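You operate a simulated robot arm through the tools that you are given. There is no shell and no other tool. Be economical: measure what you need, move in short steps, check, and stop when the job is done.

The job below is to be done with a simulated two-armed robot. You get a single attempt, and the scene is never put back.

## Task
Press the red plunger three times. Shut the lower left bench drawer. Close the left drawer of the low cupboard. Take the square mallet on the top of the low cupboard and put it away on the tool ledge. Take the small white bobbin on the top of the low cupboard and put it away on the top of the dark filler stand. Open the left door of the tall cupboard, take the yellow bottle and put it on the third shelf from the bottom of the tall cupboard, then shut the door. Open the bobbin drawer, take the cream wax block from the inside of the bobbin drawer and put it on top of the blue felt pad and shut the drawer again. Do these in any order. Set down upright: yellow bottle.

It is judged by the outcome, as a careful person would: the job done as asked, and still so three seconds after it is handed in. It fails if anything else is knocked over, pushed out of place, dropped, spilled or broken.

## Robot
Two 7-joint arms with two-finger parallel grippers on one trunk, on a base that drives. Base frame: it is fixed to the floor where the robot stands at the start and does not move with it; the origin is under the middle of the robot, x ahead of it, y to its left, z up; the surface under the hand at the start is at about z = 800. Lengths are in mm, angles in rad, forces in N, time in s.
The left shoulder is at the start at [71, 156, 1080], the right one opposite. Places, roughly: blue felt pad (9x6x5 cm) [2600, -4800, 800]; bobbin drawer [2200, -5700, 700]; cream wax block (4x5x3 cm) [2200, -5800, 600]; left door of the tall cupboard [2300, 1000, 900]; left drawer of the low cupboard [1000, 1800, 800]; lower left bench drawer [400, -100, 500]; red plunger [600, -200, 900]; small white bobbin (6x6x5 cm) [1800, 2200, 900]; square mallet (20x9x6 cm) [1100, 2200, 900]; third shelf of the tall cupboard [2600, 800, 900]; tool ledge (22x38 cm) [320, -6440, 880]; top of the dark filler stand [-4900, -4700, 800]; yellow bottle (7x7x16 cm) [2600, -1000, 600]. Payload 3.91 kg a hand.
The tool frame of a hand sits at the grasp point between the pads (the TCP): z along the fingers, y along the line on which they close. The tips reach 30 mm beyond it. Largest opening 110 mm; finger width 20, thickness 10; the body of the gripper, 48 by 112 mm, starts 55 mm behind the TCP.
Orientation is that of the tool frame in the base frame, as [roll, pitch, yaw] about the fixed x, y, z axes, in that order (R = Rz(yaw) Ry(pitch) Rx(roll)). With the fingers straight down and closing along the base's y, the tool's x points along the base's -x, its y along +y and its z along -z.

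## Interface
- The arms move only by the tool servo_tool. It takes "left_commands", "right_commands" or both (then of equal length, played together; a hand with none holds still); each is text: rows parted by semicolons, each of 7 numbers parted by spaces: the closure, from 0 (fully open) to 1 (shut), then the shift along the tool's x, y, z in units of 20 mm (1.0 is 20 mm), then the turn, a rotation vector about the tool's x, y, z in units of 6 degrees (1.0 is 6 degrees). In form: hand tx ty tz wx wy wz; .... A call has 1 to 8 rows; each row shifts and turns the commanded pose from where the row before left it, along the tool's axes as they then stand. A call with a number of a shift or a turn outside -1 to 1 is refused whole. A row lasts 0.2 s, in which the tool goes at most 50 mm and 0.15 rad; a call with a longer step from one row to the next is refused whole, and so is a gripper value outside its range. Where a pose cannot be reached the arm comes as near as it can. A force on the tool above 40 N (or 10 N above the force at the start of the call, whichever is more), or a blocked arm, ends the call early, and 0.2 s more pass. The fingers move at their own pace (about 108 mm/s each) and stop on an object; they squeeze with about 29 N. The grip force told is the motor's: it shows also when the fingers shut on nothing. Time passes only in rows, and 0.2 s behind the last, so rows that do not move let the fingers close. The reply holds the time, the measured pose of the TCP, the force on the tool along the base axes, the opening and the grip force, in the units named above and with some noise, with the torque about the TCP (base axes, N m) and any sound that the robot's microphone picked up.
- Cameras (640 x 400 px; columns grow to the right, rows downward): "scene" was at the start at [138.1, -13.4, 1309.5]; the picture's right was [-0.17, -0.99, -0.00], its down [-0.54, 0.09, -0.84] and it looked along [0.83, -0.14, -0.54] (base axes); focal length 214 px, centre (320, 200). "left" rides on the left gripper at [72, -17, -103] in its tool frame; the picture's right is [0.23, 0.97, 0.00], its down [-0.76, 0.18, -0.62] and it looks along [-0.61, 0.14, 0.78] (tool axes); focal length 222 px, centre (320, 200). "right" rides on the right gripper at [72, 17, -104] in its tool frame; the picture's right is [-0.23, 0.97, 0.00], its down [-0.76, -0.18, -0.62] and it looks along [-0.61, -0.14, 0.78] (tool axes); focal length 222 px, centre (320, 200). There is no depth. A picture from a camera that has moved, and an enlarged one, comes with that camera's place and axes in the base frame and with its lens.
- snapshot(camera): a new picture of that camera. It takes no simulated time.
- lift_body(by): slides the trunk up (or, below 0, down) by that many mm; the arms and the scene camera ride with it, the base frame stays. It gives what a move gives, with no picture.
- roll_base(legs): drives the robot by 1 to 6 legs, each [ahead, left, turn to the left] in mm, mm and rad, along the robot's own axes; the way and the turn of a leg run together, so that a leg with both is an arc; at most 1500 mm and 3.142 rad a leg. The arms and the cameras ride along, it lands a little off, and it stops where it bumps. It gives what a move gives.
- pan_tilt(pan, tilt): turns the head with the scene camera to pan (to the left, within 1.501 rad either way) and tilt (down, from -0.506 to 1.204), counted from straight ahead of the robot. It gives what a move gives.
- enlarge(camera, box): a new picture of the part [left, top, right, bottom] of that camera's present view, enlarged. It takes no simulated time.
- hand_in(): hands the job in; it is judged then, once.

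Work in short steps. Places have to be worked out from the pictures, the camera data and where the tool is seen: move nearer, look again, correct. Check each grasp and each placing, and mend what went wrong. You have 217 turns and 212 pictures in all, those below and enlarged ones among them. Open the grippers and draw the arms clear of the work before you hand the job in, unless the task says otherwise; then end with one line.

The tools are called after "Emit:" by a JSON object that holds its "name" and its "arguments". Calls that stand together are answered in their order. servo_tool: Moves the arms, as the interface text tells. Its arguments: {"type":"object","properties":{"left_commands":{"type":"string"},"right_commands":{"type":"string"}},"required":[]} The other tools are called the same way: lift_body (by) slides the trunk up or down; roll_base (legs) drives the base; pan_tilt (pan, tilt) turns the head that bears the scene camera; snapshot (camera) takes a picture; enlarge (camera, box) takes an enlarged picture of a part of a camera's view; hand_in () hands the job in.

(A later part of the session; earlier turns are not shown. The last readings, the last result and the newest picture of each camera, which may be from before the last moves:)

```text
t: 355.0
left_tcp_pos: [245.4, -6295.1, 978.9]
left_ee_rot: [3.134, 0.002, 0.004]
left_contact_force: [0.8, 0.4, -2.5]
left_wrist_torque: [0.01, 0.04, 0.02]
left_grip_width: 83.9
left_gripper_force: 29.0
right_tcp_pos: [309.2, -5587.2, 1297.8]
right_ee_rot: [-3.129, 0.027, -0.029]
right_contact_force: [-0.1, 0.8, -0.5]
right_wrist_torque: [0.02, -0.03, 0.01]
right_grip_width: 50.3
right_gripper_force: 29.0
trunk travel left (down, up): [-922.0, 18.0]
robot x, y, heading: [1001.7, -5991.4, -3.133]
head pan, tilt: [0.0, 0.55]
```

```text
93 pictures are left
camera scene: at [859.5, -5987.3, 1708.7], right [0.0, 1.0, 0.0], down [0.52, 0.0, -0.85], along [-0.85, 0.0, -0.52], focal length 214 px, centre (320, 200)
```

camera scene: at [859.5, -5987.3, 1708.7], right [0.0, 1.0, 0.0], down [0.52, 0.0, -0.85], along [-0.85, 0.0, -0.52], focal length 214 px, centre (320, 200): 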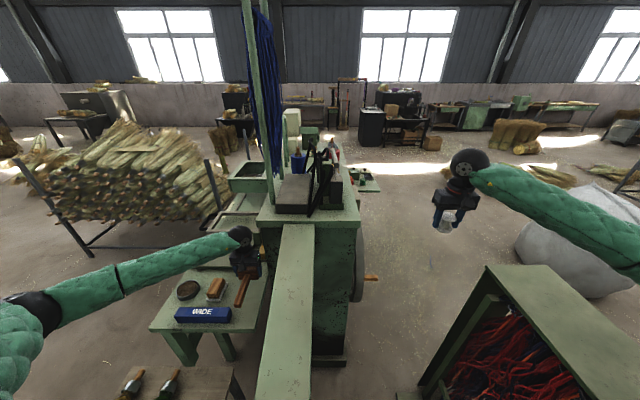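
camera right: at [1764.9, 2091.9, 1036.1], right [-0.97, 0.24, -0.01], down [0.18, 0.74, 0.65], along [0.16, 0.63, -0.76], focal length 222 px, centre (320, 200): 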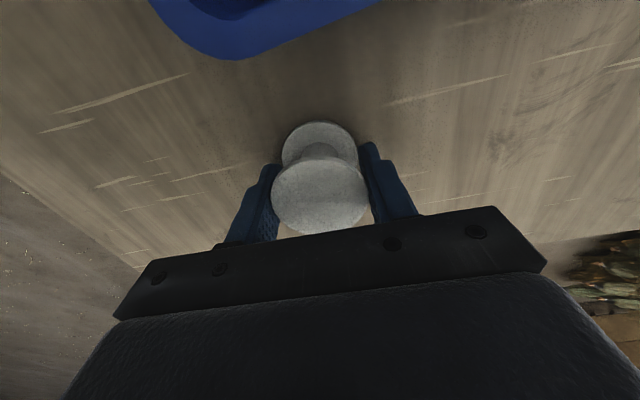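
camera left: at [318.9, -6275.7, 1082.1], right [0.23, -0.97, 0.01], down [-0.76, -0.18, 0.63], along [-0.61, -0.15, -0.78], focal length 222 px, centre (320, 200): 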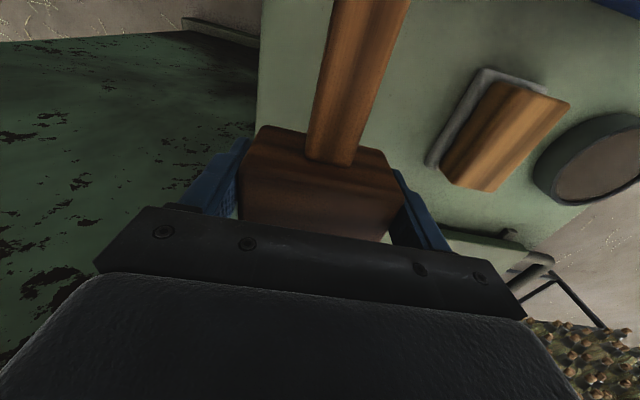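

Lined up well with the free strip. I'm lowering the last ~60 mm slowly.

Emit:
{"name": "servo_tool", "arguments": {"left_commands": "1 0 0 1 0 0 0;1 0 0 1 0 0 0;1 0 0 0.4 0 0 0;1 0 0 0.2 0 0 0;1 0 0 0.2 0 0 0;1 0 0 0 0 0 0"}}

Emit:
{"name": "snapshot", "arguments": {"camera": "left"}}

```text
t: 356.4
left_tcp_pos: [245.3, -6295.8, 923.8]
left_ee_rot: [3.135, 0.001, 0.006]
left_contact_force: [-0.6, -0.9, -2.4]
left_wrist_torque: [-0.01, 0.04, 0.03]
left_grip_width: 84.0
left_gripper_force: 29.0
right_tcp_pos: [308.8, -5587.4, 1297.0]
right_ee_rot: [-3.13, 0.03, -0.028]
right_contact_force: [-0.6, -0.2, -0.7]
right_wrist_torque: [0.02, -0.02, 0.02]
right_grip_width: 50.6
right_gripper_force: 28.9
trunk travel left (down, up): [-922.0, 18.0]
robot x, y, heading: [1002.7, -5984.6, -3.138]
head pan, tilt: [0.0, 0.55]
```

```text
92 pictures are left
camera left: at [317.7, -6278.0, 1026.2], right [0.23, -0.97, 0.01], down [-0.76, -0.18, 0.63], along [-0.61, -0.15, -0.78], focal length 222 px, centre (320, 200)
```

left: 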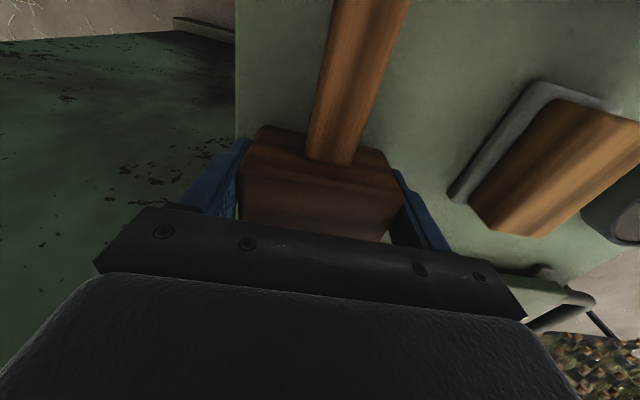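

Emit:
{"name": "servo_tool", "arguments": {"left_commands": "1 0 0 0.15 0 0 0;1 0 0 0.15 0 0 0;1 0 0 0.15 0 0 0;1 0 0 0 0 0 0"}}

```text
t: 357.4
left_tcp_pos: [245.4, -6298.4, 917.8]
left_ee_rot: [3.136, 0.005, 0.006]
left_contact_force: [-4.5, -1.2, 19.9]
left_wrist_torque: [0.93, -0.17, 0.2]
left_grip_width: 83.9
left_gripper_force: 29.0
right_tcp_pos: [309.0, -5586.0, 1299.0]
right_ee_rot: [-3.13, 0.028, -0.028]
right_contact_force: [0.3, -0.9, -1.0]
right_wrist_torque: [0.01, 0.0, 0.0]
right_grip_width: 50.4
right_gripper_force: 29.1
trunk travel left (down, up): [-922.0, 18.0]
robot x, y, heading: [1001.0, -5991.2, -3.136]
head pan, tilt: [0.0, 0.55]
```

Contact: the mallet rests on the ledge. I'm releasing and rising.

Emit:
{"name": "servo_tool", "arguments": {"left_commands": "0.6 0 0 -0.1 0 0 0;0.3 0 0 0 0 0 0;0.1 0 0 0 0 0 0;0.1 0 0 -1 0 0 0;0.1 0 0 -1 0 0 0;0.1 0 0 -1 0 0 0;0.1 0 0 -1 0 0 0;0 0 0 -1 0 0 0"}}

Emit:
{"name": "servo_tool", "arguments": {"left_commands": "0 0 0 -1 0 0 0;0 0 0 -1 0 0 0;0 0 0 -1 0 0 0;0 0 0 -1 0 0 0;0 0 0 -1 0 0 0;0 0 0 -1 0 0 0;0 0 0 -1 0 0 0;0 0 0 -1 0 0 0"}}

Emit:
{"name": "enlarge", "arguments": {"camera": "scene", "box": [130, 240, 330, 365]}}

```text
t: 359.2
left_tcp_pos: [243.6, -6298.6, 1017.0]
left_ee_rot: [3.135, 0.003, 0.006]
left_contact_force: [-0.5, 1.3, 0.3]
left_wrist_torque: [-0.03, 0.04, 0.02]
left_grip_width: 109.9
left_gripper_force: 0.0
right_tcp_pos: [309.7, -5586.7, 1297.6]
right_ee_rot: [-3.13, 0.03, -0.029]
right_contact_force: [0.5, 0.3, 0.2]
right_wrist_torque: [-0.02, -0.02, -0.02]
right_grip_width: 50.6
right_gripper_force: 29.0
trunk travel left (down, up): [-922.0, 18.0]
robot x, y, heading: [1000.8, -5989.1, -3.134]
head pan, tilt: [0.0, 0.55]
```

```text
t: 361.0
left_tcp_pos: [245.6, -6296.7, 1178.9]
left_ee_rot: [3.133, 0.002, 0.005]
left_contact_force: [-0.2, -0.4, 0.9]
left_wrist_torque: [0.02, 0.01, -0.04]
left_grip_width: 110.3
left_gripper_force: 0.1
right_tcp_pos: [308.5, -5584.9, 1298.1]
right_ee_rot: [-3.129, 0.03, -0.027]
right_contact_force: [-0.6, -0.7, -1.3]
right_wrist_torque: [0.01, -0.01, 0.0]
right_grip_width: 50.3
right_gripper_force: 29.2
trunk travel left (down, up): [-922.0, 18.0]
robot x, y, heading: [1003.9, -5988.2, -3.137]
head pan, tilt: [0.0, 0.55]
```

```text
3.20 times, centred on (230, 302) of scene
camera zoom: at [860.5, -5987.0, 1708.7], right [0.0, 1.0, 0.0], down [0.52, 0.0, -0.85], along [-0.85, 0.0, -0.52], focal length 686 px, centre (608, -128)
```

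zoom: 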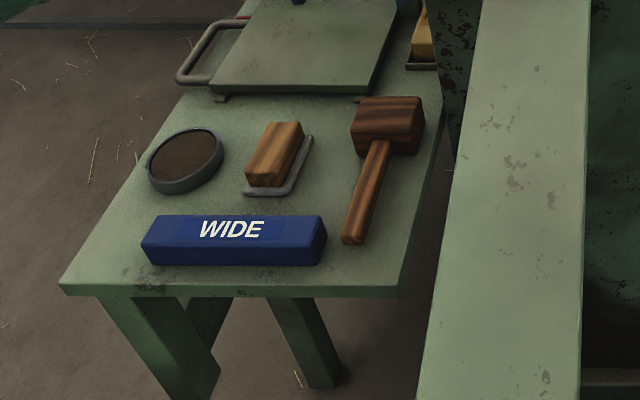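

The mallet lies neatly on the ledge. Next, the wax block: I'm backing out and turning around to face the table with the green drawer.

Emit:
{"name": "roll_base", "arguments": {"legs": [[-400, 0, 0], [0, 0, 1.57], [0, 0, 1.57]]}}

Emit:
{"name": "pan_tilt", "arguments": {"pan": 0.1, "tilt": 0.6}}

Emit:
{"name": "snapshot", "arguments": {"camera": "scene"}}

```text
t: 371.3
left_tcp_pos: [2129.9, -5615.9, 1179.0]
left_ee_rot: [3.134, 0.003, -3.059]
left_contact_force: [-0.6, 0.3, 0.6]
left_wrist_torque: [0.01, 0.01, 0.01]
left_grip_width: 110.0
left_gripper_force: 0.0
right_tcp_pos: [2124.0, -6330.7, 1298.2]
right_ee_rot: [-3.129, 0.027, -3.089]
right_contact_force: [0.4, 0.0, 0.0]
right_wrist_torque: [0.0, 0.03, -0.01]
right_grip_width: 50.2
right_gripper_force: 29.4
trunk travel left (down, up): [-922.0, 18.0]
robot x, y, heading: [1401.2, -5984.5, 0.086]
head pan, tilt: [0.0, 0.55]
```

```text
t: 371.9
left_tcp_pos: [2131.5, -5616.8, 1178.5]
left_ee_rot: [3.134, 0.003, -3.057]
left_contact_force: [-0.7, 0.5, 0.4]
left_wrist_torque: [-0.02, 0.01, -0.02]
left_grip_width: 109.9
left_gripper_force: 0.1
right_tcp_pos: [2122.9, -6329.9, 1297.6]
right_ee_rot: [-3.129, 0.028, -3.091]
right_contact_force: [0.7, 0.2, -0.7]
right_wrist_torque: [-0.01, 0.01, -0.01]
right_grip_width: 50.4
right_gripper_force: 28.9
trunk travel left (down, up): [-922.0, 18.0]
robot x, y, heading: [1398.1, -5985.2, 0.087]
head pan, tilt: [0.099, 0.6]
```

```text
90 pictures are left
camera scene: at [1537.9, -5961.5, 1704.2], right [0.18, -0.98, 0.0], down [-0.56, -0.1, -0.82], along [0.81, 0.15, -0.57], focal length 214 px, centre (320, 200)
```

scene: 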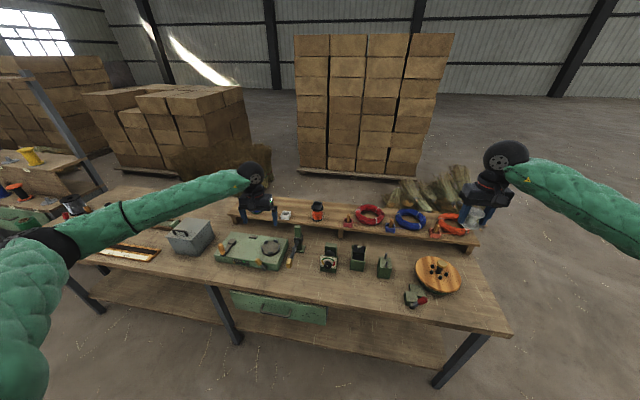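

The drawer handle is at ≈[2035, -5653, 680]. I'm squaring up and backing to clear the table, then turning the left hand forward and lowering the trunk.

Emit:
{"name": "roll_base", "arguments": {"legs": [[0, 0, -0.087], [-220, 82, 0]]}}

Emit:
{"name": "servo_tool", "arguments": {"left_commands": "0 0.3 0 0 0 -1 0;0 0.3 0 0 0 -1 0;0 0.3 0 0 0 -1 0;0 0.3 0 0 0 -1 0;0 0.3 0 0 0 -1 0;0 0.3 0 0 0 -1 0;0 0.3 0 0 0 -1 0;0 0.3 0 0 0 -1 0"}}

Emit:
{"name": "servo_tool", "arguments": {"left_commands": "0 0 0 0 0 -1 0;0 0 0 0 0 -1 0;0 0 0 0 0 -1 0;0 0 0 0 0 -1 0;0 0 0 0 0 -1 0;0 0 0 0 0 -0.6 0"}}

Emit:
{"name": "lift_body", "arguments": {"by": -400}}

Emit:
{"name": "lift_body", "arguments": {"by": -200}}

Emit:
{"name": "pan_tilt", "arguments": {"pan": 0.1, "tilt": 0.4}}

Emit:
{"name": "snapshot", "arguments": {"camera": "scene"}}

Emit:
{"name": "snapshot", "arguments": {"camera": "left"}}

```text
t: 374.2
left_tcp_pos: [1939.0, -5595.8, 1177.8]
left_ee_rot: [3.132, 0.002, -3.141]
left_contact_force: [0.3, -0.2, 0.8]
left_wrist_torque: [-0.01, 0.02, 0.02]
left_grip_width: 110.1
left_gripper_force: 0.1
right_tcp_pos: [1873.2, -6305.6, 1297.4]
right_ee_rot: [-3.128, 0.027, 3.113]
right_contact_force: [1.0, -0.1, 0.3]
right_wrist_torque: [0.01, 0.01, -0.03]
right_grip_width: 50.2
right_gripper_force: 29.2
trunk travel left (down, up): [-922.0, 18.0]
robot x, y, heading: [1179.9, -5904.2, 0.001]
head pan, tilt: [0.099, 0.6]
```

```text
t: 376.0
left_tcp_pos: [1893.7, -5595.1, 1162.1]
left_ee_rot: [3.131, 0.843, 3.134]
left_contact_force: [-0.2, -0.2, 0.2]
left_wrist_torque: [-0.02, -0.01, 0.01]
left_grip_width: 109.7
left_gripper_force: 0.1
right_tcp_pos: [1872.3, -6305.8, 1298.5]
right_ee_rot: [-3.128, 0.031, 3.112]
right_contact_force: [0.2, 1.5, -0.4]
right_wrist_torque: [0.01, 0.02, 0.02]
right_grip_width: 50.3
right_gripper_force: 28.6
trunk travel left (down, up): [-922.0, 18.0]
robot x, y, heading: [1184.9, -5903.4, -0.002]
head pan, tilt: [0.099, 0.6]
```

```text
t: 377.4
left_tcp_pos: [1895.6, -5592.9, 1160.7]
left_ee_rot: [-3.109, 0.979, 3.124]
left_contact_force: [0.5, -0.7, -0.5]
left_wrist_torque: [-0.01, -0.01, 0.0]
left_grip_width: 110.2
left_gripper_force: 0.0
left hand out of reach, approached as far as the arm can: row 2, 3, 4, 5, 6
right_tcp_pos: [1873.5, -6306.3, 1296.9]
right_ee_rot: [-3.129, 0.026, 3.113]
right_contact_force: [-0.2, -0.5, -0.5]
right_wrist_torque: [0.01, 0.03, 0.0]
right_grip_width: 50.2
right_gripper_force: 29.4
trunk travel left (down, up): [-922.0, 18.0]
robot x, y, heading: [1183.9, -5905.5, 0.005]
head pan, tilt: [0.099, 0.6]
```

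```text
t: 381.2
left_tcp_pos: [1894.4, -5593.5, 763.2]
left_ee_rot: [-3.106, 0.98, 3.126]
left_contact_force: [-0.2, -0.6, -0.1]
left_wrist_torque: [-0.02, -0.01, 0.01]
left_grip_width: 110.0
left_gripper_force: 0.0
right_tcp_pos: [1872.2, -6305.8, 897.9]
right_ee_rot: [-3.131, 0.03, 3.112]
right_contact_force: [-1.3, -1.1, 0.3]
right_wrist_torque: [0.0, -0.02, 0.01]
right_grip_width: 50.3
right_gripper_force: 29.2
trunk travel left (down, up): [-522.0, 418.0]
robot x, y, heading: [1183.6, -5900.9, 0.002]
head pan, tilt: [0.099, 0.6]
```

```text
t: 383.4
left_tcp_pos: [1895.3, -5592.2, 562.2]
left_ee_rot: [-3.107, 0.979, 3.124]
left_contact_force: [0.4, -0.5, 0.2]
left_wrist_torque: [-0.03, -0.03, 0.0]
left_grip_width: 110.1
left_gripper_force: 0.3
right_tcp_pos: [1872.9, -6305.6, 696.8]
right_ee_rot: [-3.129, 0.03, 3.113]
right_contact_force: [-0.1, -0.5, -0.8]
right_wrist_torque: [-0.01, -0.01, 0.02]
right_grip_width: 50.1
right_gripper_force: 29.3
trunk travel left (down, up): [-322.0, 618.0]
robot x, y, heading: [1185.5, -5902.6, -0.0]
head pan, tilt: [0.099, 0.6]
```

```text
t: 384.1
left_tcp_pos: [1892.8, -5591.8, 562.2]
left_ee_rot: [-3.106, 0.979, 3.127]
left_contact_force: [-0.8, -0.1, -1.0]
left_wrist_torque: [0.01, 0.02, -0.02]
left_grip_width: 110.2
left_gripper_force: 0.1
right_tcp_pos: [1872.9, -6305.9, 697.0]
right_ee_rot: [-3.129, 0.029, 3.112]
right_contact_force: [1.0, 0.5, -0.9]
right_wrist_torque: [0.02, 0.02, -0.01]
right_grip_width: 50.2
right_gripper_force: 28.6
trunk travel left (down, up): [-322.0, 618.0]
robot x, y, heading: [1183.7, -5900.5, -0.001]
head pan, tilt: [0.099, 0.4]
```

```text
89 pictures are left
camera scene: at [1323.3, -5890.4, 1122.4], right [0.1, -0.99, 0.0], down [-0.39, -0.04, -0.92], along [0.92, 0.09, -0.39], focal length 214 px, centre (320, 200)
```

scene: 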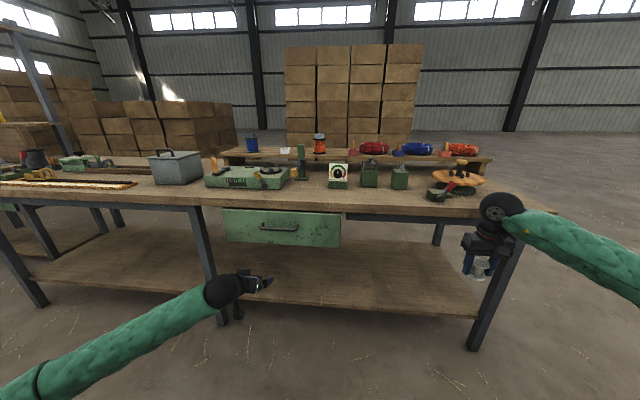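

```text
88 pictures are left
camera left: at [1766.8, -5602.9, 559.6], right [-0.08, 0.97, -0.21], down [-0.08, 0.2, 0.98], along [0.99, 0.1, 0.07], focal length 222 px, centre (320, 200)
```

left: 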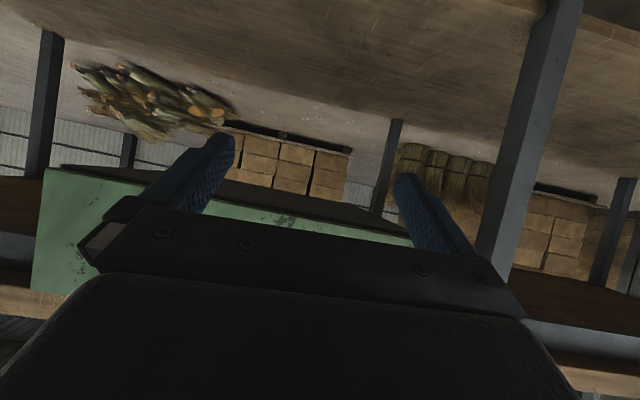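

The drawer handle is a horizontal bar at ≈[2019, -5664, 713], with the table underside at ~780. I'll grip it with the hand rolled 90°, so I'm raising the left hand to height and rolling it.

Emit:
{"name": "servo_tool", "arguments": {"left_commands": "0.4 -1 0 -0.67 0 0 0;0.4 -1 0 -0.67 0 0 0;0.4 -1 0 -0.67 0 0 0;0.4 -1 0 -0.67 0 0 0;0.4 -1 0 -0.67 0 0 0;0.4 -1 0 -0.67 0 0 0;0.4 -1 0 -0.67 0 0 0;0.4 0 0 0 0 0 1"}}

Emit:
{"name": "servo_tool", "arguments": {"left_commands": "0.4 0 0 0 0 0 1;0.4 0 0 0 0 0 1;0.4 0 0 0 0 0 1;0.4 0 0 0 0 0 1;0.4 0 0 0 0 0 1;0.4 0 0 0 0 0 1;0.4 0 0 0 0 0 1;0.4 0 0 0 0 0 1"}}

Emit:
{"name": "servo_tool", "arguments": {"left_commands": "0.4 0 0 0 0 0 1;0.4 0 0 0 0 0 1;0.4 0 0 0 0 0 1;0.4 0 0 0 0 0 1;0.4 0 0 0 0 0 1;0.4 0 0 0 0 0 1"}}

Emit:
{"name": "snapshot", "arguments": {"camera": "scene"}}

Emit:
{"name": "snapshot", "arguments": {"camera": "left"}}

```text
t: 385.9
left_tcp_pos: [1893.8, -5592.5, 731.6]
left_ee_rot: [3.018, 0.973, 2.938]
left_contact_force: [0.8, -0.5, -0.7]
left_wrist_torque: [0.01, 0.02, 0.0]
left_grip_width: 65.9
left_gripper_force: 0.0
right_tcp_pos: [1872.7, -6305.4, 698.4]
right_ee_rot: [-3.129, 0.028, 3.113]
right_contact_force: [-0.7, -0.5, -0.5]
right_wrist_torque: [0.04, -0.04, -0.02]
right_grip_width: 50.2
right_gripper_force: 29.0
trunk travel left (down, up): [-322.0, 618.0]
robot x, y, heading: [1178.7, -5904.4, 0.001]
head pan, tilt: [0.099, 0.4]
```

```text
t: 387.7
left_tcp_pos: [1894.1, -5589.4, 731.1]
left_ee_rot: [2.272, 0.524, 1.912]
left_contact_force: [-0.5, -0.6, -0.1]
left_wrist_torque: [0.0, 0.0, 0.03]
left_grip_width: 66.0
left_gripper_force: 0.0
right_tcp_pos: [1871.9, -6305.9, 696.6]
right_ee_rot: [-3.131, 0.028, 3.111]
right_contact_force: [-0.2, -0.7, 0.1]
right_wrist_torque: [0.02, -0.03, -0.01]
right_grip_width: 50.1
right_gripper_force: 29.1
trunk travel left (down, up): [-322.0, 618.0]
robot x, y, heading: [1179.5, -5901.7, 0.006]
head pan, tilt: [0.099, 0.4]
```

```text
t: 389.3
left_tcp_pos: [1876.4, -5586.8, 670.6]
left_ee_rot: [2.258, 0.023, 1.528]
left_contact_force: [0.1, 0.1, -0.2]
left_wrist_torque: [0.0, 0.03, -0.01]
left_grip_width: 66.2
left_gripper_force: 0.0
right_tcp_pos: [1872.4, -6305.2, 697.6]
right_ee_rot: [-3.13, 0.029, 3.113]
right_contact_force: [-0.2, 0.3, -0.5]
right_wrist_torque: [-0.03, 0.02, 0.0]
right_grip_width: 50.3
right_gripper_force: 29.7
trunk travel left (down, up): [-322.0, 618.0]
robot x, y, heading: [1182.7, -5898.1, 0.004]
head pan, tilt: [0.099, 0.4]
stopped in row 6 (left hand): the arm was blocked; the commanded pose is now the measured one
```

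```text
87 pictures are left
camera scene: at [1323.5, -5889.9, 1122.4], right [0.1, -0.99, 0.0], down [-0.39, -0.04, -0.92], along [0.92, 0.09, -0.39], focal length 214 px, centre (320, 200)
```

scene: 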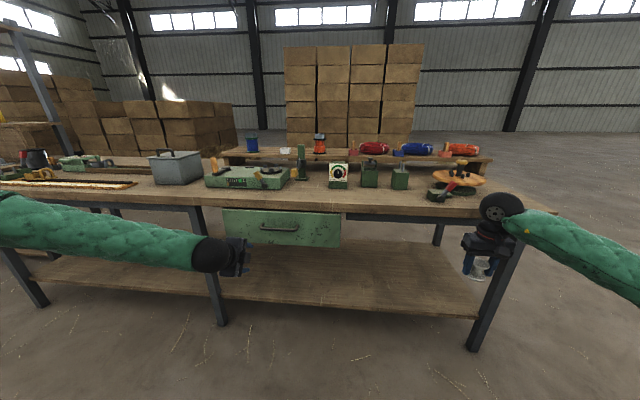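

```text
86 pictures are left
camera left: at [1789.4, -5509.2, 720.3], right [0.63, 0.22, 0.75], down [-0.4, -0.73, 0.55], along [0.67, -0.64, -0.37], focal length 222 px, centre (320, 200)
```

left: 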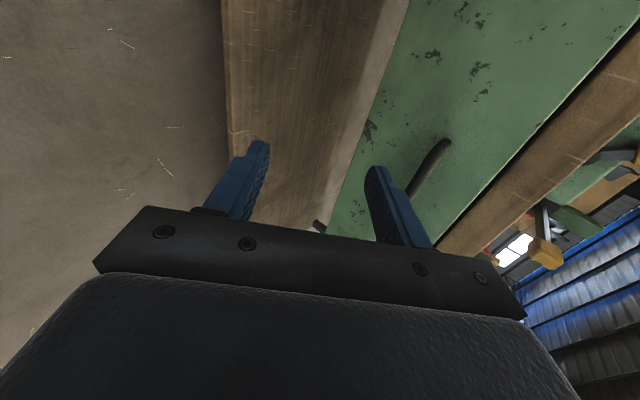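

The hand is rolled, but tilted 39° down and at z 670. I'm levelling it partly and raising it to the handle's height.

Emit:
{"name": "servo_tool", "arguments": {"left_commands": "0.4 0 0.5 -0.4 -1 0 0;0.4 0 0.5 -0.4 -1 0 0;0.4 0 0.5 -0.4 -1 0 0;0.4 0 0.5 -0.3 -1 0 0;0.4 0 0 0 0 0 0"}}

Emit:
{"name": "snapshot", "arguments": {"camera": "left"}}

Emit:
{"name": "enlarge", "arguments": {"camera": "scene", "box": [160, 170, 360, 295]}}

```text
t: 390.5
left_tcp_pos: [1876.4, -5587.1, 689.6]
left_ee_rot: [2.1, 0.024, 1.528]
left_contact_force: [-0.1, -0.2, 0.0]
left_wrist_torque: [0.02, -0.01, -0.01]
left_grip_width: 65.7
left_gripper_force: 0.0
left hand out of reach, approached as far as the arm can: row 2, 3, 4
right_tcp_pos: [1872.9, -6305.3, 698.6]
right_ee_rot: [-3.131, 0.028, 3.113]
right_contact_force: [0.3, -0.5, -0.1]
right_wrist_torque: [0.0, 0.0, 0.05]
right_grip_width: 50.6
right_gripper_force: 28.7
trunk travel left (down, up): [-322.0, 618.0]
robot x, y, heading: [1181.3, -5903.8, 0.002]
head pan, tilt: [0.099, 0.4]
```

```text
85 pictures are left
camera left: at [1781.4, -5508.7, 725.0], right [0.5, 0.23, 0.84], down [-0.48, -0.73, 0.48], along [0.72, -0.64, -0.26], focal length 222 px, centre (320, 200)
```

left: 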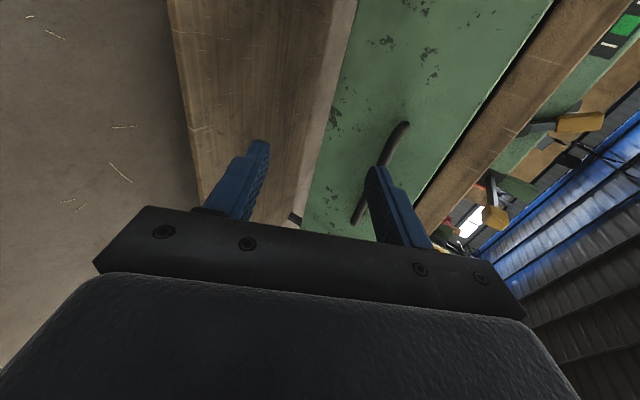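

```text
3.20 times, centred on (260, 232) of scene
camera zoom: at [1323.3, -5890.2, 1122.4], right [0.1, -0.99, 0.0], down [-0.39, -0.04, -0.92], along [0.92, 0.09, -0.39], focal length 686 px, centre (512, 96)
```

zoom: 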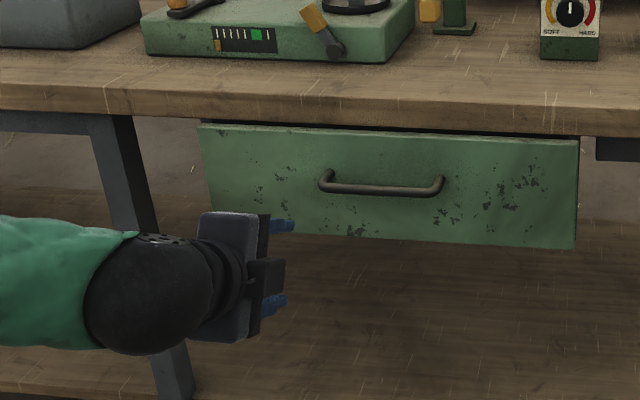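

The handle works out at x≈2040, y -5585…-5733, z≈700. I'm narrowing the left opening to ~40 mm, pulling the right hand back and shifting the base 72 right.

Emit:
{"name": "roll_base", "arguments": {"legs": [[0, -72, 0]]}}

Emit:
{"name": "servo_tool", "arguments": {"left_commands": "0.6 0 0.7 -0.4 0 0 0;0.6 0 0.5 0.86 0 0 0;0.6 0 0.5 0.86 0 0 0;0.6 0 0.5 0.86 0 0 0;0.6 0 0.5 0.86 0 0 0;0.6 0 0 0 0 0 0;0.6 0 0 0 0 0 0;0.6 0 0 0 0 0 0", "right_commands": "1 1 0 0 0 0 0;1 1 0 0 0 0 0;1 1 0 0 0 0 0;1 1 0 0 0 0 0;1 1 0 0 0 0 0;1 1 0 0 0 0 0;1 1 0 0 0 0 0;1 1 0 0 0 0 0"}}

Emit:
{"name": "snapshot", "arguments": {"camera": "left"}}

Emit:
{"name": "enlarge", "arguments": {"camera": "scene", "box": [160, 170, 360, 295]}}

```text
t: 391.5
left_tcp_pos: [1876.0, -5662.6, 691.0]
left_ee_rot: [2.099, 0.021, 1.528]
left_contact_force: [0.6, 0.2, 0.1]
left_wrist_torque: [0.02, 0.0, -0.01]
left_grip_width: 66.2
left_gripper_force: 0.0
right_tcp_pos: [1872.6, -6380.1, 698.3]
right_ee_rot: [-3.132, 0.028, 3.11]
right_contact_force: [1.0, -1.0, -0.2]
right_wrist_torque: [0.02, -0.01, 0.03]
right_grip_width: 50.4
right_gripper_force: 29.3
trunk travel left (down, up): [-322.0, 618.0]
robot x, y, heading: [1184.1, -5977.2, -0.001]
head pan, tilt: [0.099, 0.4]
```

```text
t: 393.3
left_tcp_pos: [1955.6, -5665.5, 707.3]
left_ee_rot: [2.098, 0.024, 1.527]
left_contact_force: [0.3, -0.2, -0.4]
left_wrist_torque: [0.02, 0.0, 0.02]
left_grip_width: 43.9
left_gripper_force: 0.0
right_tcp_pos: [1712.4, -6372.9, 693.7]
right_ee_rot: [-3.129, 0.027, 3.11]
right_contact_force: [0.4, -0.5, -0.6]
right_wrist_torque: [-0.01, -0.02, 0.04]
right_grip_width: 50.3
right_gripper_force: 29.1
trunk travel left (down, up): [-322.0, 618.0]
robot x, y, heading: [1181.0, -5972.3, 0.004]
head pan, tilt: [0.099, 0.4]
```

```text
83 pictures are left
camera left: at [1861.4, -5586.5, 743.0], right [0.5, 0.22, 0.84], down [-0.48, -0.73, 0.48], along [0.72, -0.65, -0.26], focal length 222 px, centre (320, 200)
```

left: 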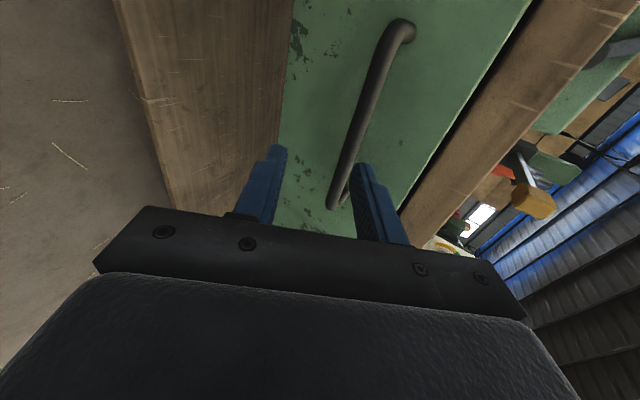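

```text
3.20 times, centred on (260, 232) of scene
camera zoom: at [1323.3, -5963.9, 1122.5], right [0.1, -0.99, 0.0], down [-0.39, -0.04, -0.92], along [0.92, 0.09, -0.39], focal length 686 px, centre (512, 96)
```

zoom: 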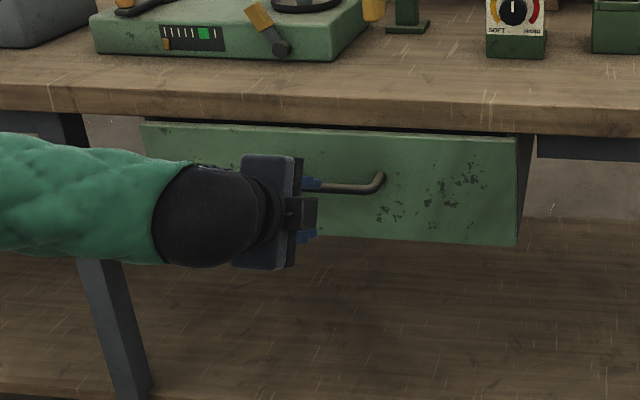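

The bar lines up just inside the upper finger. I'm advancing 70 mm horizontally and 5 mm lower, then checking before closing.

Emit:
{"name": "servo_tool", "arguments": {"left_commands": "0.6 0 0.5 0.86 0 0 0;0.6 0 0.5 0.86 0 0 0;0.6 0 0.29 1 0 0 0;0.6 0 0.2 0.4 0 0 0;0.6 0 0 0 0 0 0"}}

Emit:
{"name": "snapshot", "arguments": {"camera": "left"}}

```text
t: 394.1
left_tcp_pos: [2008.6, -5668.0, 705.7]
left_ee_rot: [2.097, 0.024, 1.528]
left_contact_force: [-18.3, 0.5, 7.3]
left_wrist_torque: [0.04, -0.58, 0.18]
left_grip_width: 42.6
left_gripper_force: 0.1
right_tcp_pos: [1712.0, -6372.4, 694.6]
right_ee_rot: [-3.129, 0.029, 3.112]
right_contact_force: [0.6, 0.5, 0.0]
right_wrist_torque: [-0.02, 0.02, 0.01]
right_grip_width: 50.3
right_gripper_force: 29.2
trunk travel left (down, up): [-322.0, 618.0]
robot x, y, heading: [1183.5, -5978.0, 0.001]
head pan, tilt: [0.099, 0.4]
stopped in row 4 (left hand): the force on the tool passed its limit at 85 N (the readings are from after the stop); the commanded pose is now the measured one
```

```text
81 pictures are left
camera left: at [1914.2, -5590.4, 741.0], right [0.5, 0.23, 0.84], down [-0.48, -0.73, 0.48], along [0.72, -0.65, -0.26], focal length 222 px, centre (320, 200)
```

left: 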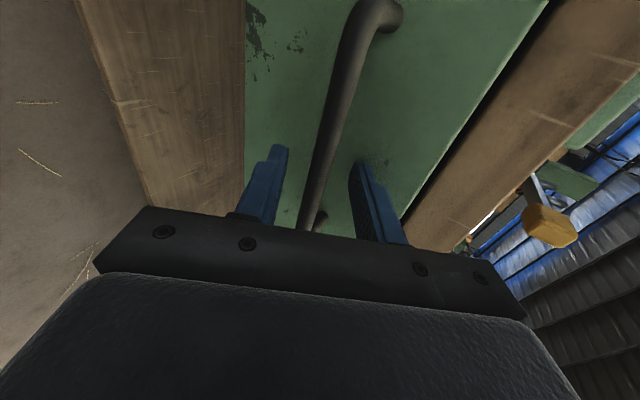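

The upper fingertip touched the drawer front, and the bar is between the fingers. I'm backing off 4 mm and closing.

Emit:
{"name": "servo_tool", "arguments": {"left_commands": "0.6 0 -0.1 -0.17 0 0 0;1 0 0 0 0 0 0;1 0 0 0 0 0 0;1 0 0 0 0 0 0"}}

Emit:
{"name": "snapshot", "arguments": {"camera": "left"}}

```text
t: 395.1
left_tcp_pos: [2006.8, -5668.9, 703.9]
left_ee_rot: [2.099, 0.022, 1.527]
left_contact_force: [1.1, 1.0, 1.8]
left_wrist_torque: [0.05, -0.03, 0.21]
left_grip_width: 11.8
left_gripper_force: 45.0
right_tcp_pos: [1712.4, -6371.8, 693.2]
right_ee_rot: [-3.13, 0.028, 3.112]
right_contact_force: [0.2, -0.3, -1.1]
right_wrist_torque: [0.0, 0.03, 0.02]
right_grip_width: 50.3
right_gripper_force: 28.7
trunk travel left (down, up): [-322.0, 618.0]
robot x, y, heading: [1180.5, -5977.8, 0.006]
head pan, tilt: [0.099, 0.4]
```

```text
80 pictures are left
camera left: at [1912.2, -5590.1, 739.2], right [0.5, 0.23, 0.84], down [-0.48, -0.73, 0.48], along [0.72, -0.64, -0.26], focal length 222 px, centre (320, 200)
```

left: 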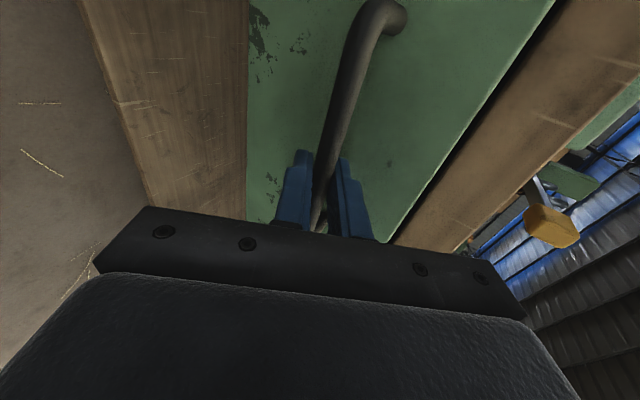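

The handle is gripped at 11.8 mm. I'm pulling the drawer open with the base, about 240 mm.

Emit:
{"name": "roll_base", "arguments": {"legs": [[-120, 0, 0], [-120, 0, 0]]}}

Emit:
{"name": "pan_tilt", "arguments": {"pan": 0.1, "tilt": 0.55}}

Emit:
{"name": "snapshot", "arguments": {"camera": "scene"}}

```text
t: 396.9
left_tcp_pos: [1866.4, -5669.7, 703.5]
left_ee_rot: [2.097, 0.023, 1.528]
left_contact_force: [1.7, -1.9, -8.1]
left_wrist_torque: [0.22, 0.16, 0.42]
left_grip_width: 11.6
left_gripper_force: 44.9
right_tcp_pos: [1569.6, -6373.5, 691.1]
right_ee_rot: [-3.127, 0.023, 3.108]
right_contact_force: [-0.6, -0.4, -0.5]
right_wrist_torque: [0.0, -0.01, 0.0]
right_grip_width: 50.2
right_gripper_force: 28.6
trunk travel left (down, up): [-322.0, 618.0]
robot x, y, heading: [1034.5, -5975.6, 0.002]
head pan, tilt: [0.099, 0.4]
stopped in leg 2: the force on the tool passed its limit at 77 N (the readings are from after the stop); the commanded pose is now the measured one
```

```text
t: 397.6
left_tcp_pos: [1865.4, -5667.7, 703.3]
left_ee_rot: [2.096, 0.024, 1.529]
left_contact_force: [-1.7, 2.1, -7.1]
left_wrist_torque: [-0.19, 0.06, -0.27]
left_grip_width: 11.5
left_gripper_force: 44.6
right_tcp_pos: [1569.1, -6374.1, 690.2]
right_ee_rot: [-3.127, 0.022, 3.112]
right_contact_force: [-0.3, -0.4, 0.4]
right_wrist_torque: [0.03, 0.01, -0.01]
right_grip_width: 50.3
right_gripper_force: 29.0
trunk travel left (down, up): [-322.0, 618.0]
robot x, y, heading: [1035.1, -5974.1, 0.002]
head pan, tilt: [0.099, 0.55]
```

```text
79 pictures are left
camera scene: at [1181.4, -5964.4, 1107.5], right [0.1, -0.99, 0.0], down [-0.53, -0.05, -0.85], along [0.84, 0.09, -0.53], focal length 214 px, centre (320, 200)
```

scene: 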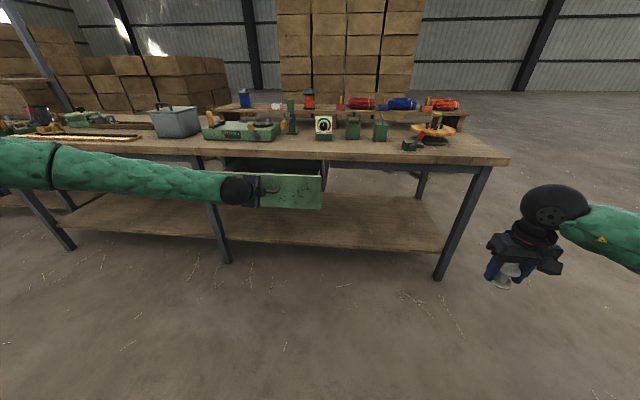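

The drawer came 145 mm and then stopped with 77 N. I'm trying a bit more to see if that's its limit.

Emit:
{"name": "roll_base", "arguments": {"legs": [[-60, 0, 0]]}}

Emit:
{"name": "enlarge", "arguments": {"camera": "scene", "box": [180, 130, 380, 255]}}

```text
t: 398.4
left_tcp_pos: [1838.0, -5668.0, 706.8]
left_ee_rot: [2.095, 0.025, 1.528]
left_contact_force: [-2.4, -15.1, -77.0]
left_wrist_torque: [-0.17, 0.57, -0.38]
left_grip_width: 11.8
left_gripper_force: 44.6
right_tcp_pos: [1547.0, -6372.0, 698.1]
right_ee_rot: [-3.125, 0.035, 3.113]
right_contact_force: [-0.4, 0.0, -0.5]
right_wrist_torque: [-0.01, 0.0, 0.0]
right_grip_width: 50.3
right_gripper_force: 28.8
trunk travel left (down, up): [-322.0, 618.0]
robot x, y, heading: [1022.0, -5978.2, 0.001]
head pan, tilt: [0.099, 0.55]
stopped in leg 1: the force on the tool passed its limit at 51 N (the readings are from after the stop); the commanded pose is now the measured one
```

```text
3.20 times, centred on (280, 192) of scene
camera zoom: at [1181.7, -5963.9, 1106.4], right [0.11, -0.99, 0.0], down [-0.54, -0.06, -0.84], along [0.84, 0.09, -0.54], focal length 686 px, centre (448, 224)
```

zoom: 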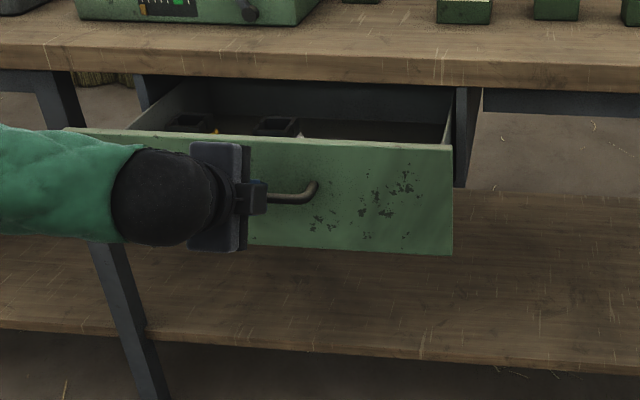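

The drawer is about 170 mm out but the hand is loading the handle vertically. I'm relaxing the grip, re-gripping and pulling again.

Emit:
{"name": "servo_tool", "arguments": {"left_commands": "0.75 0 0 0 0 0 0;0.75 0 0 0 0 0 0;1 0 0 0 0 0 0;1 0 0 0 0 0 0;1 0 0 0 0 0 0"}}

Emit:
{"name": "roll_base", "arguments": {"legs": [[-50, 0, 0], [-50, 0, 0]]}}

Emit:
{"name": "enlarge", "arguments": {"camera": "scene", "box": [180, 130, 380, 255]}}

```text
t: 399.6
left_tcp_pos: [1838.9, -5666.6, 710.7]
left_ee_rot: [2.089, 0.024, 1.531]
left_contact_force: [0.9, -5.4, -67.9]
left_wrist_torque: [0.0, 1.04, -0.15]
left_grip_width: 11.7
left_gripper_force: 44.6
right_tcp_pos: [1546.1, -6371.2, 697.5]
right_ee_rot: [-3.126, 0.035, 3.114]
right_contact_force: [0.2, 0.0, -1.0]
right_wrist_torque: [0.01, 0.0, -0.01]
right_grip_width: 50.2
right_gripper_force: 28.3
trunk travel left (down, up): [-322.0, 618.0]
robot x, y, heading: [1016.5, -5977.8, 0.01]
head pan, tilt: [0.099, 0.55]
```

```text
t: 401.1
left_tcp_pos: [1793.6, -5664.1, 754.7]
left_ee_rot: [2.028, 0.022, 1.531]
left_contact_force: [1.6, 0.3, -1.0]
left_wrist_torque: [0.0, -0.03, 0.01]
left_grip_width: 0.2
left_gripper_force: 37.8
right_tcp_pos: [1504.3, -6369.3, 721.7]
right_ee_rot: [-3.126, 0.084, 3.118]
right_contact_force: [0.3, 0.0, 0.6]
right_wrist_torque: [0.02, 0.02, -0.03]
right_grip_width: 50.2
right_gripper_force: 28.8
trunk travel left (down, up): [-322.0, 618.0]
robot x, y, heading: [1009.1, -5976.6, 0.011]
head pan, tilt: [0.099, 0.55]
stopped in leg 2: the robot was blocked; the commanded pose is now the measured one
```

```text
3.20 times, centred on (280, 192) of scene
camera zoom: at [1181.9, -5964.6, 1108.7], right [0.11, -0.99, 0.0], down [-0.54, -0.06, -0.84], along [0.83, 0.09, -0.55], focal length 686 px, centre (448, 224)
```

zoom: 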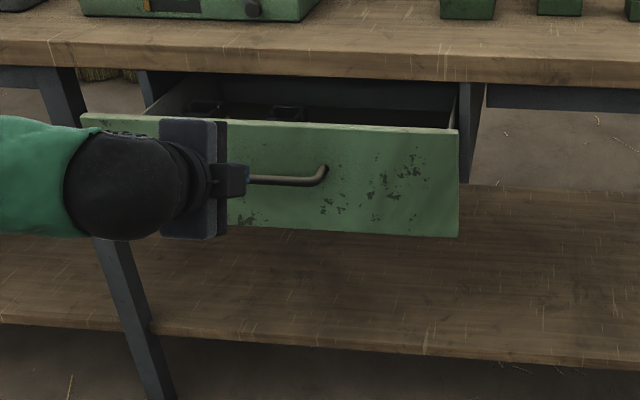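

The robot's back was against the machine's slab, and the grip slipped off with the drawer about 170 mm open. I'm easing forward, retracting the hand, and shifting the base left of the slab.

Emit:
{"name": "servo_tool", "arguments": {"left_commands": "0.6 0 -0.2 -1 0 0 0;0.6 0 -0.2 -1 0 0 0;0.6 0 -0.2 -1 0 0 0;0.6 0 -0.2 -1 0 0 0;0.6 0 -0.2 -1 0 0 0"}}

Emit:
{"name": "roll_base", "arguments": {"legs": [[40, 0, 0], [0, 235, 0]]}}

Emit:
{"name": "pan_tilt", "arguments": {"pan": 0, "tilt": 0.5}}

Emit:
{"name": "snapshot", "arguments": {"camera": "scene"}}

```text
t: 402.3
left_tcp_pos: [1694.9, -5660.9, 776.0]
left_ee_rot: [2.031, 0.02, 1.534]
left_contact_force: [0.4, 0.8, 0.6]
left_wrist_torque: [-0.01, 0.01, 0.01]
left_grip_width: 43.8
left_gripper_force: 0.0
right_tcp_pos: [1504.5, -6369.1, 719.2]
right_ee_rot: [-3.124, 0.081, 3.123]
right_contact_force: [0.0, 0.3, 0.3]
right_wrist_torque: [0.0, 0.01, -0.02]
right_grip_width: 50.3
right_gripper_force: 28.8
trunk travel left (down, up): [-322.0, 618.0]
robot x, y, heading: [1005.0, -5978.7, 0.008]
head pan, tilt: [0.099, 0.55]
```

```text
t: 404.5
left_tcp_pos: [1725.7, -5418.4, 782.1]
left_ee_rot: [2.022, 0.021, 1.536]
left_contact_force: [0.1, 0.6, 0.0]
left_wrist_torque: [0.01, 0.01, -0.01]
left_grip_width: 44.0
left_gripper_force: 0.0
right_tcp_pos: [1535.6, -6127.6, 722.5]
right_ee_rot: [-3.128, 0.093, 3.125]
right_contact_force: [0.1, 0.1, -1.2]
right_wrist_torque: [-0.04, 0.01, 0.03]
right_grip_width: 50.2
right_gripper_force: 29.1
trunk travel left (down, up): [-322.0, 618.0]
robot x, y, heading: [1045.1, -5736.4, 0.014]
head pan, tilt: [0.099, 0.55]
```

```text
t: 405.2
left_tcp_pos: [1725.7, -5420.8, 781.2]
left_ee_rot: [2.021, 0.021, 1.537]
left_contact_force: [0.0, 0.1, -0.8]
left_wrist_torque: [0.0, -0.02, 0.0]
left_grip_width: 44.3
left_gripper_force: 0.1
right_tcp_pos: [1535.7, -6127.3, 721.8]
right_ee_rot: [-3.127, 0.093, 3.124]
right_contact_force: [0.0, -0.5, -1.2]
right_wrist_torque: [0.0, 0.03, 0.0]
right_grip_width: 50.6
right_gripper_force: 28.8
trunk travel left (down, up): [-322.0, 618.0]
robot x, y, heading: [1043.3, -5738.3, 0.017]
head pan, tilt: [0.0, 0.499]
```

```text
76 pictures are left
camera scene: at [1186.1, -5733.2, 1113.3], right [0.02, -1.0, 0.0], down [-0.48, -0.01, -0.88], along [0.88, 0.01, -0.48], focal length 214 px, centre (320, 200)
```

scene: 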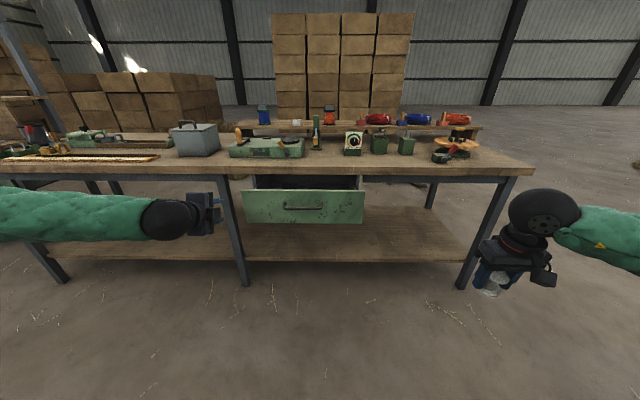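

The drawer is ~150 mm out, and I need ~100 mm more so the block clears the table edge (x≈2047). I'm moving the left hand back in front of the handle using the arm.

Emit:
{"name": "servo_tool", "arguments": {"left_commands": "0.5 -1 -0.3 0.15 0 0 0;0.5 -1 -0.3 0.15 0 0 0;0.5 -1 -0.3 0.15 0 0 0;0.5 -1 -0.3 0.15 0 0 0;0.5 -1 -0.3 0.15 0 0 0;0.5 -1 -0.3 0.15 0 0 0;0.5 -1 -0.3 0.15 0 0 0;0.5 -1 -0.3 0.15 0 0 0"}}

Emit:
{"name": "servo_tool", "arguments": {"left_commands": "0.5 -1 -0.3 0.15 0 0 0;0.5 -1 -0.3 0.15 0 0 0;0.5 -1 -0.3 0.15 0 0 0;0.5 -1 -0.3 0.15 0 0 0;0.5 0 0 0 0 0 0"}}

Emit:
{"name": "snapshot", "arguments": {"camera": "left"}}

Emit:
{"name": "snapshot", "arguments": {"camera": "scene"}}

```text
t: 407.0
left_tcp_pos: [1720.3, -5580.4, 731.2]
left_ee_rot: [2.021, 0.019, 1.538]
left_contact_force: [0.3, -0.3, 0.1]
left_wrist_torque: [-0.02, 0.0, -0.05]
left_grip_width: 55.0
left_gripper_force: 0.0
right_tcp_pos: [1536.5, -6127.2, 721.6]
right_ee_rot: [-3.127, 0.093, 3.125]
right_contact_force: [-0.4, -0.1, -0.6]
right_wrist_torque: [0.0, -0.02, 0.04]
right_grip_width: 50.2
right_gripper_force: 29.0
trunk travel left (down, up): [-322.0, 618.0]
robot x, y, heading: [1040.9, -5741.1, 0.02]
head pan, tilt: [0.0, 0.499]
```

```text
t: 408.2
left_tcp_pos: [1717.1, -5661.0, 706.7]
left_ee_rot: [2.022, 0.019, 1.537]
left_contact_force: [0.3, 1.7, -0.4]
left_wrist_torque: [-0.03, 0.0, -0.01]
left_grip_width: 54.8
left_gripper_force: 0.0
right_tcp_pos: [1536.9, -6128.8, 721.9]
right_ee_rot: [-3.127, 0.093, 3.124]
right_contact_force: [0.2, -1.0, -0.5]
right_wrist_torque: [-0.01, -0.04, -0.02]
right_grip_width: 50.4
right_gripper_force: 29.3
trunk travel left (down, up): [-322.0, 618.0]
robot x, y, heading: [1046.3, -5735.2, 0.018]
head pan, tilt: [0.0, 0.499]
```

```text
75 pictures are left
camera left: at [1619.0, -5584.4, 735.1], right [0.43, 0.23, 0.87], down [-0.51, -0.74, 0.45], along [0.74, -0.64, -0.2], focal length 222 px, centre (320, 200)
```

left: 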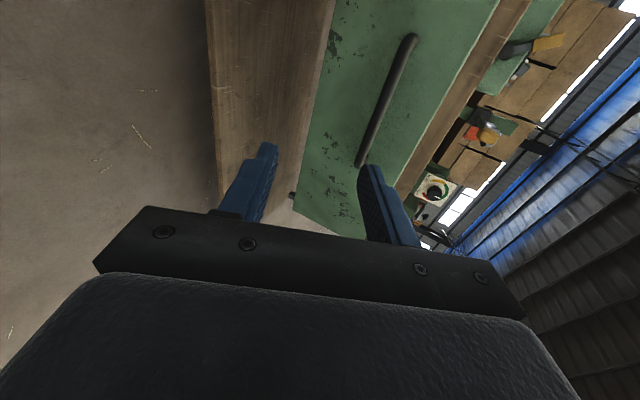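

```text
74 pictures are left
camera scene: at [1186.2, -5733.4, 1113.3], right [0.01, -1.0, 0.0], down [-0.48, -0.01, -0.88], along [0.88, 0.01, -0.48], focal length 214 px, centre (320, 200)
```

scene: 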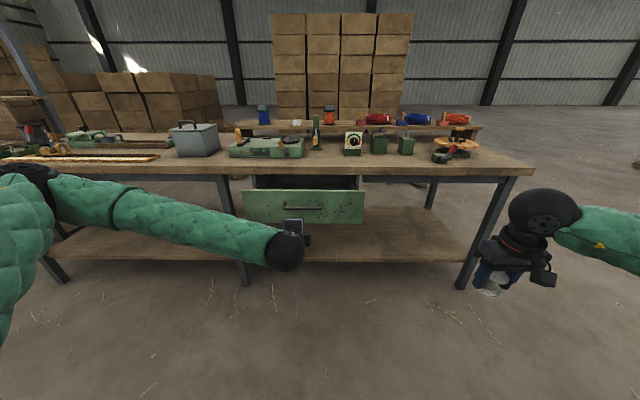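

The handle is at x≈1898, z≈702. I'm advancing 145 mm and gripping.

Emit:
{"name": "servo_tool", "arguments": {"left_commands": "0.5 0 0.44 0.9 0 0 0;0.5 0 0.44 0.9 0 0 0;0.5 0 0.44 0.9 0 0 0;0.5 0 0.44 0.9 0 0 0;0.5 0 0.44 0.9 0 0 0;0.5 0 0.44 0.9 0 0 0;0.5 0 0.44 0.9 0 0 0"}}

Emit:
{"name": "servo_tool", "arguments": {"left_commands": "1 0 0.1 0.2 0 0 0;1 0 0 0 0 0 0;1 0 0 0 0 0 0;1 0 0 0 0 0 0"}}

Emit:
{"name": "snapshot", "arguments": {"camera": "left"}}

```text
t: 409.8
left_tcp_pos: [1858.1, -5666.7, 705.2]
left_ee_rot: [2.02, 0.019, 1.534]
left_contact_force: [-0.4, 0.1, 0.2]
left_wrist_torque: [0.0, 0.02, 0.03]
left_grip_width: 55.0
left_gripper_force: 0.1
right_tcp_pos: [1536.3, -6127.6, 721.6]
right_ee_rot: [-3.128, 0.093, 3.122]
right_contact_force: [0.0, 0.0, 0.1]
right_wrist_torque: [0.02, 0.03, -0.01]
right_grip_width: 50.3
right_gripper_force: 29.0
trunk travel left (down, up): [-322.0, 618.0]
robot x, y, heading: [1044.9, -5740.7, 0.02]
head pan, tilt: [0.0, 0.499]
```

```text
t: 410.8
left_tcp_pos: [1860.7, -5666.4, 707.6]
left_ee_rot: [2.018, 0.02, 1.535]
left_contact_force: [1.1, 0.4, 20.9]
left_wrist_torque: [0.03, -0.38, -0.35]
left_grip_width: 11.6
left_gripper_force: 44.9
right_tcp_pos: [1536.2, -6128.3, 721.9]
right_ee_rot: [-3.126, 0.093, 3.124]
right_contact_force: [-0.4, -0.1, -0.3]
right_wrist_torque: [-0.01, -0.02, 0.03]
right_grip_width: 50.2
right_gripper_force: 28.9
trunk travel left (down, up): [-322.0, 618.0]
robot x, y, heading: [1043.5, -5737.3, 0.021]
head pan, tilt: [0.0, 0.499]
```

```text
73 pictures are left
camera left: at [1763.3, -5589.4, 735.7], right [0.43, 0.23, 0.87], down [-0.51, -0.74, 0.45], along [0.74, -0.64, -0.2], focal length 222 px, centre (320, 200)
```

left: 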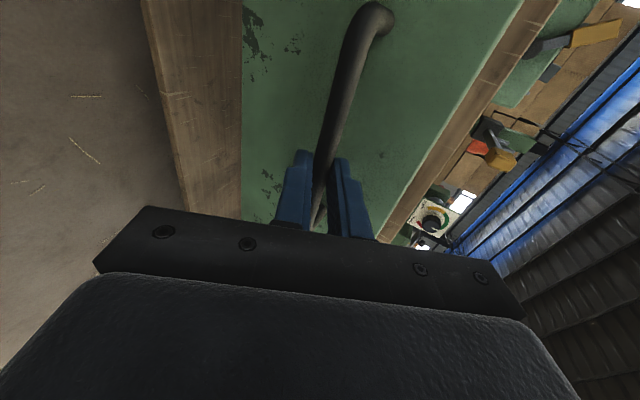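

Gripped again at 11.6 mm. I'm pulling with the arm, straight back in -x.

Emit:
{"name": "servo_tool", "arguments": {"left_commands": "1 0 -0.44 -0.9 0 0 0;1 0 -0.44 -0.9 0 0 0;1 0 -0.44 -0.9 0 0 0;1 0 -0.44 -0.9 0 0 0;1 0 -0.44 -0.9 0 0 0;1 0 0 0 0 0 0"}}

Emit:
{"name": "snapshot", "arguments": {"camera": "scene"}}

```text
t: 411.8
left_tcp_pos: [1787.5, -5665.7, 708.0]
left_ee_rot: [2.015, 0.02, 1.53]
left_contact_force: [2.5, -0.2, 10.0]
left_wrist_torque: [-0.24, -0.3, -0.77]
left_grip_width: 11.6
left_gripper_force: 44.9
right_tcp_pos: [1534.9, -6129.3, 722.6]
right_ee_rot: [-3.128, 0.092, 3.123]
right_contact_force: [0.2, 0.4, -1.3]
right_wrist_torque: [0.01, 0.02, 0.0]
right_grip_width: 50.4
right_gripper_force: 29.3
trunk travel left (down, up): [-322.0, 618.0]
robot x, y, heading: [1046.3, -5737.6, 0.014]
head pan, tilt: [0.0, 0.499]
stopped in row 5 (left hand): the force on the tool passed its limit at 41 N (the readings are from after the stop); the commanded pose is now the measured one
```

```text
72 pictures are left
camera scene: at [1186.1, -5733.9, 1112.9], right [0.01, -1.0, 0.0], down [-0.48, -0.01, -0.88], along [0.88, 0.01, -0.48], focal length 214 px, centre (320, 200)
```

scene: 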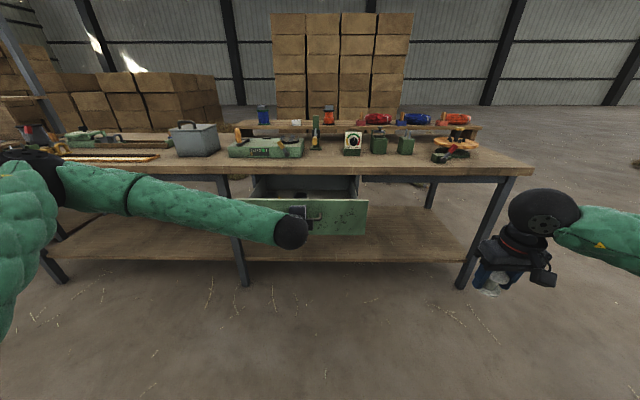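

Drawer now ~220 mm out. I'm pulling a bit further.

Emit:
{"name": "servo_tool", "arguments": {"left_commands": "1 0 -0.44 -0.9 0 0 0;1 0 -0.44 -0.9 0 0 0;1 0 -0.44 -0.9 0 0 0;1 0 0 0 0 0 0"}}

Emit:
{"name": "lift_body", "arguments": {"by": 0}}

```text
t: 412.8
left_tcp_pos: [1726.0, -5665.5, 708.4]
left_ee_rot: [2.016, 0.021, 1.528]
left_contact_force: [0.5, -14.6, 25.2]
left_wrist_torque: [-0.29, -0.41, -0.83]
left_grip_width: 11.5
left_gripper_force: 44.8
right_tcp_pos: [1534.9, -6129.7, 721.7]
right_ee_rot: [-3.13, 0.094, 3.123]
right_contact_force: [-0.2, 0.6, -0.4]
right_wrist_torque: [0.02, 0.03, 0.01]
right_grip_width: 50.3
right_gripper_force: 28.9
trunk travel left (down, up): [-322.0, 618.0]
robot x, y, heading: [1045.8, -5737.0, 0.016]
head pan, tilt: [0.0, 0.499]
```

```text
t: 413.3
left_tcp_pos: [1726.1, -5666.7, 706.8]
left_ee_rot: [2.019, 0.019, 1.529]
left_contact_force: [-0.9, -19.7, 27.8]
left_wrist_torque: [-0.54, -0.48, -1.24]
left_grip_width: 11.6
left_gripper_force: 44.9
right_tcp_pos: [1535.0, -6130.2, 722.4]
right_ee_rot: [-3.128, 0.094, 3.122]
right_contact_force: [-0.3, -0.6, 0.0]
right_wrist_torque: [0.02, -0.03, 0.02]
right_grip_width: 50.3
right_gripper_force: 28.9
trunk travel left (down, up): [-322.0, 618.0]
robot x, y, heading: [1046.2, -5736.8, 0.011]
head pan, tilt: [0.0, 0.499]
```

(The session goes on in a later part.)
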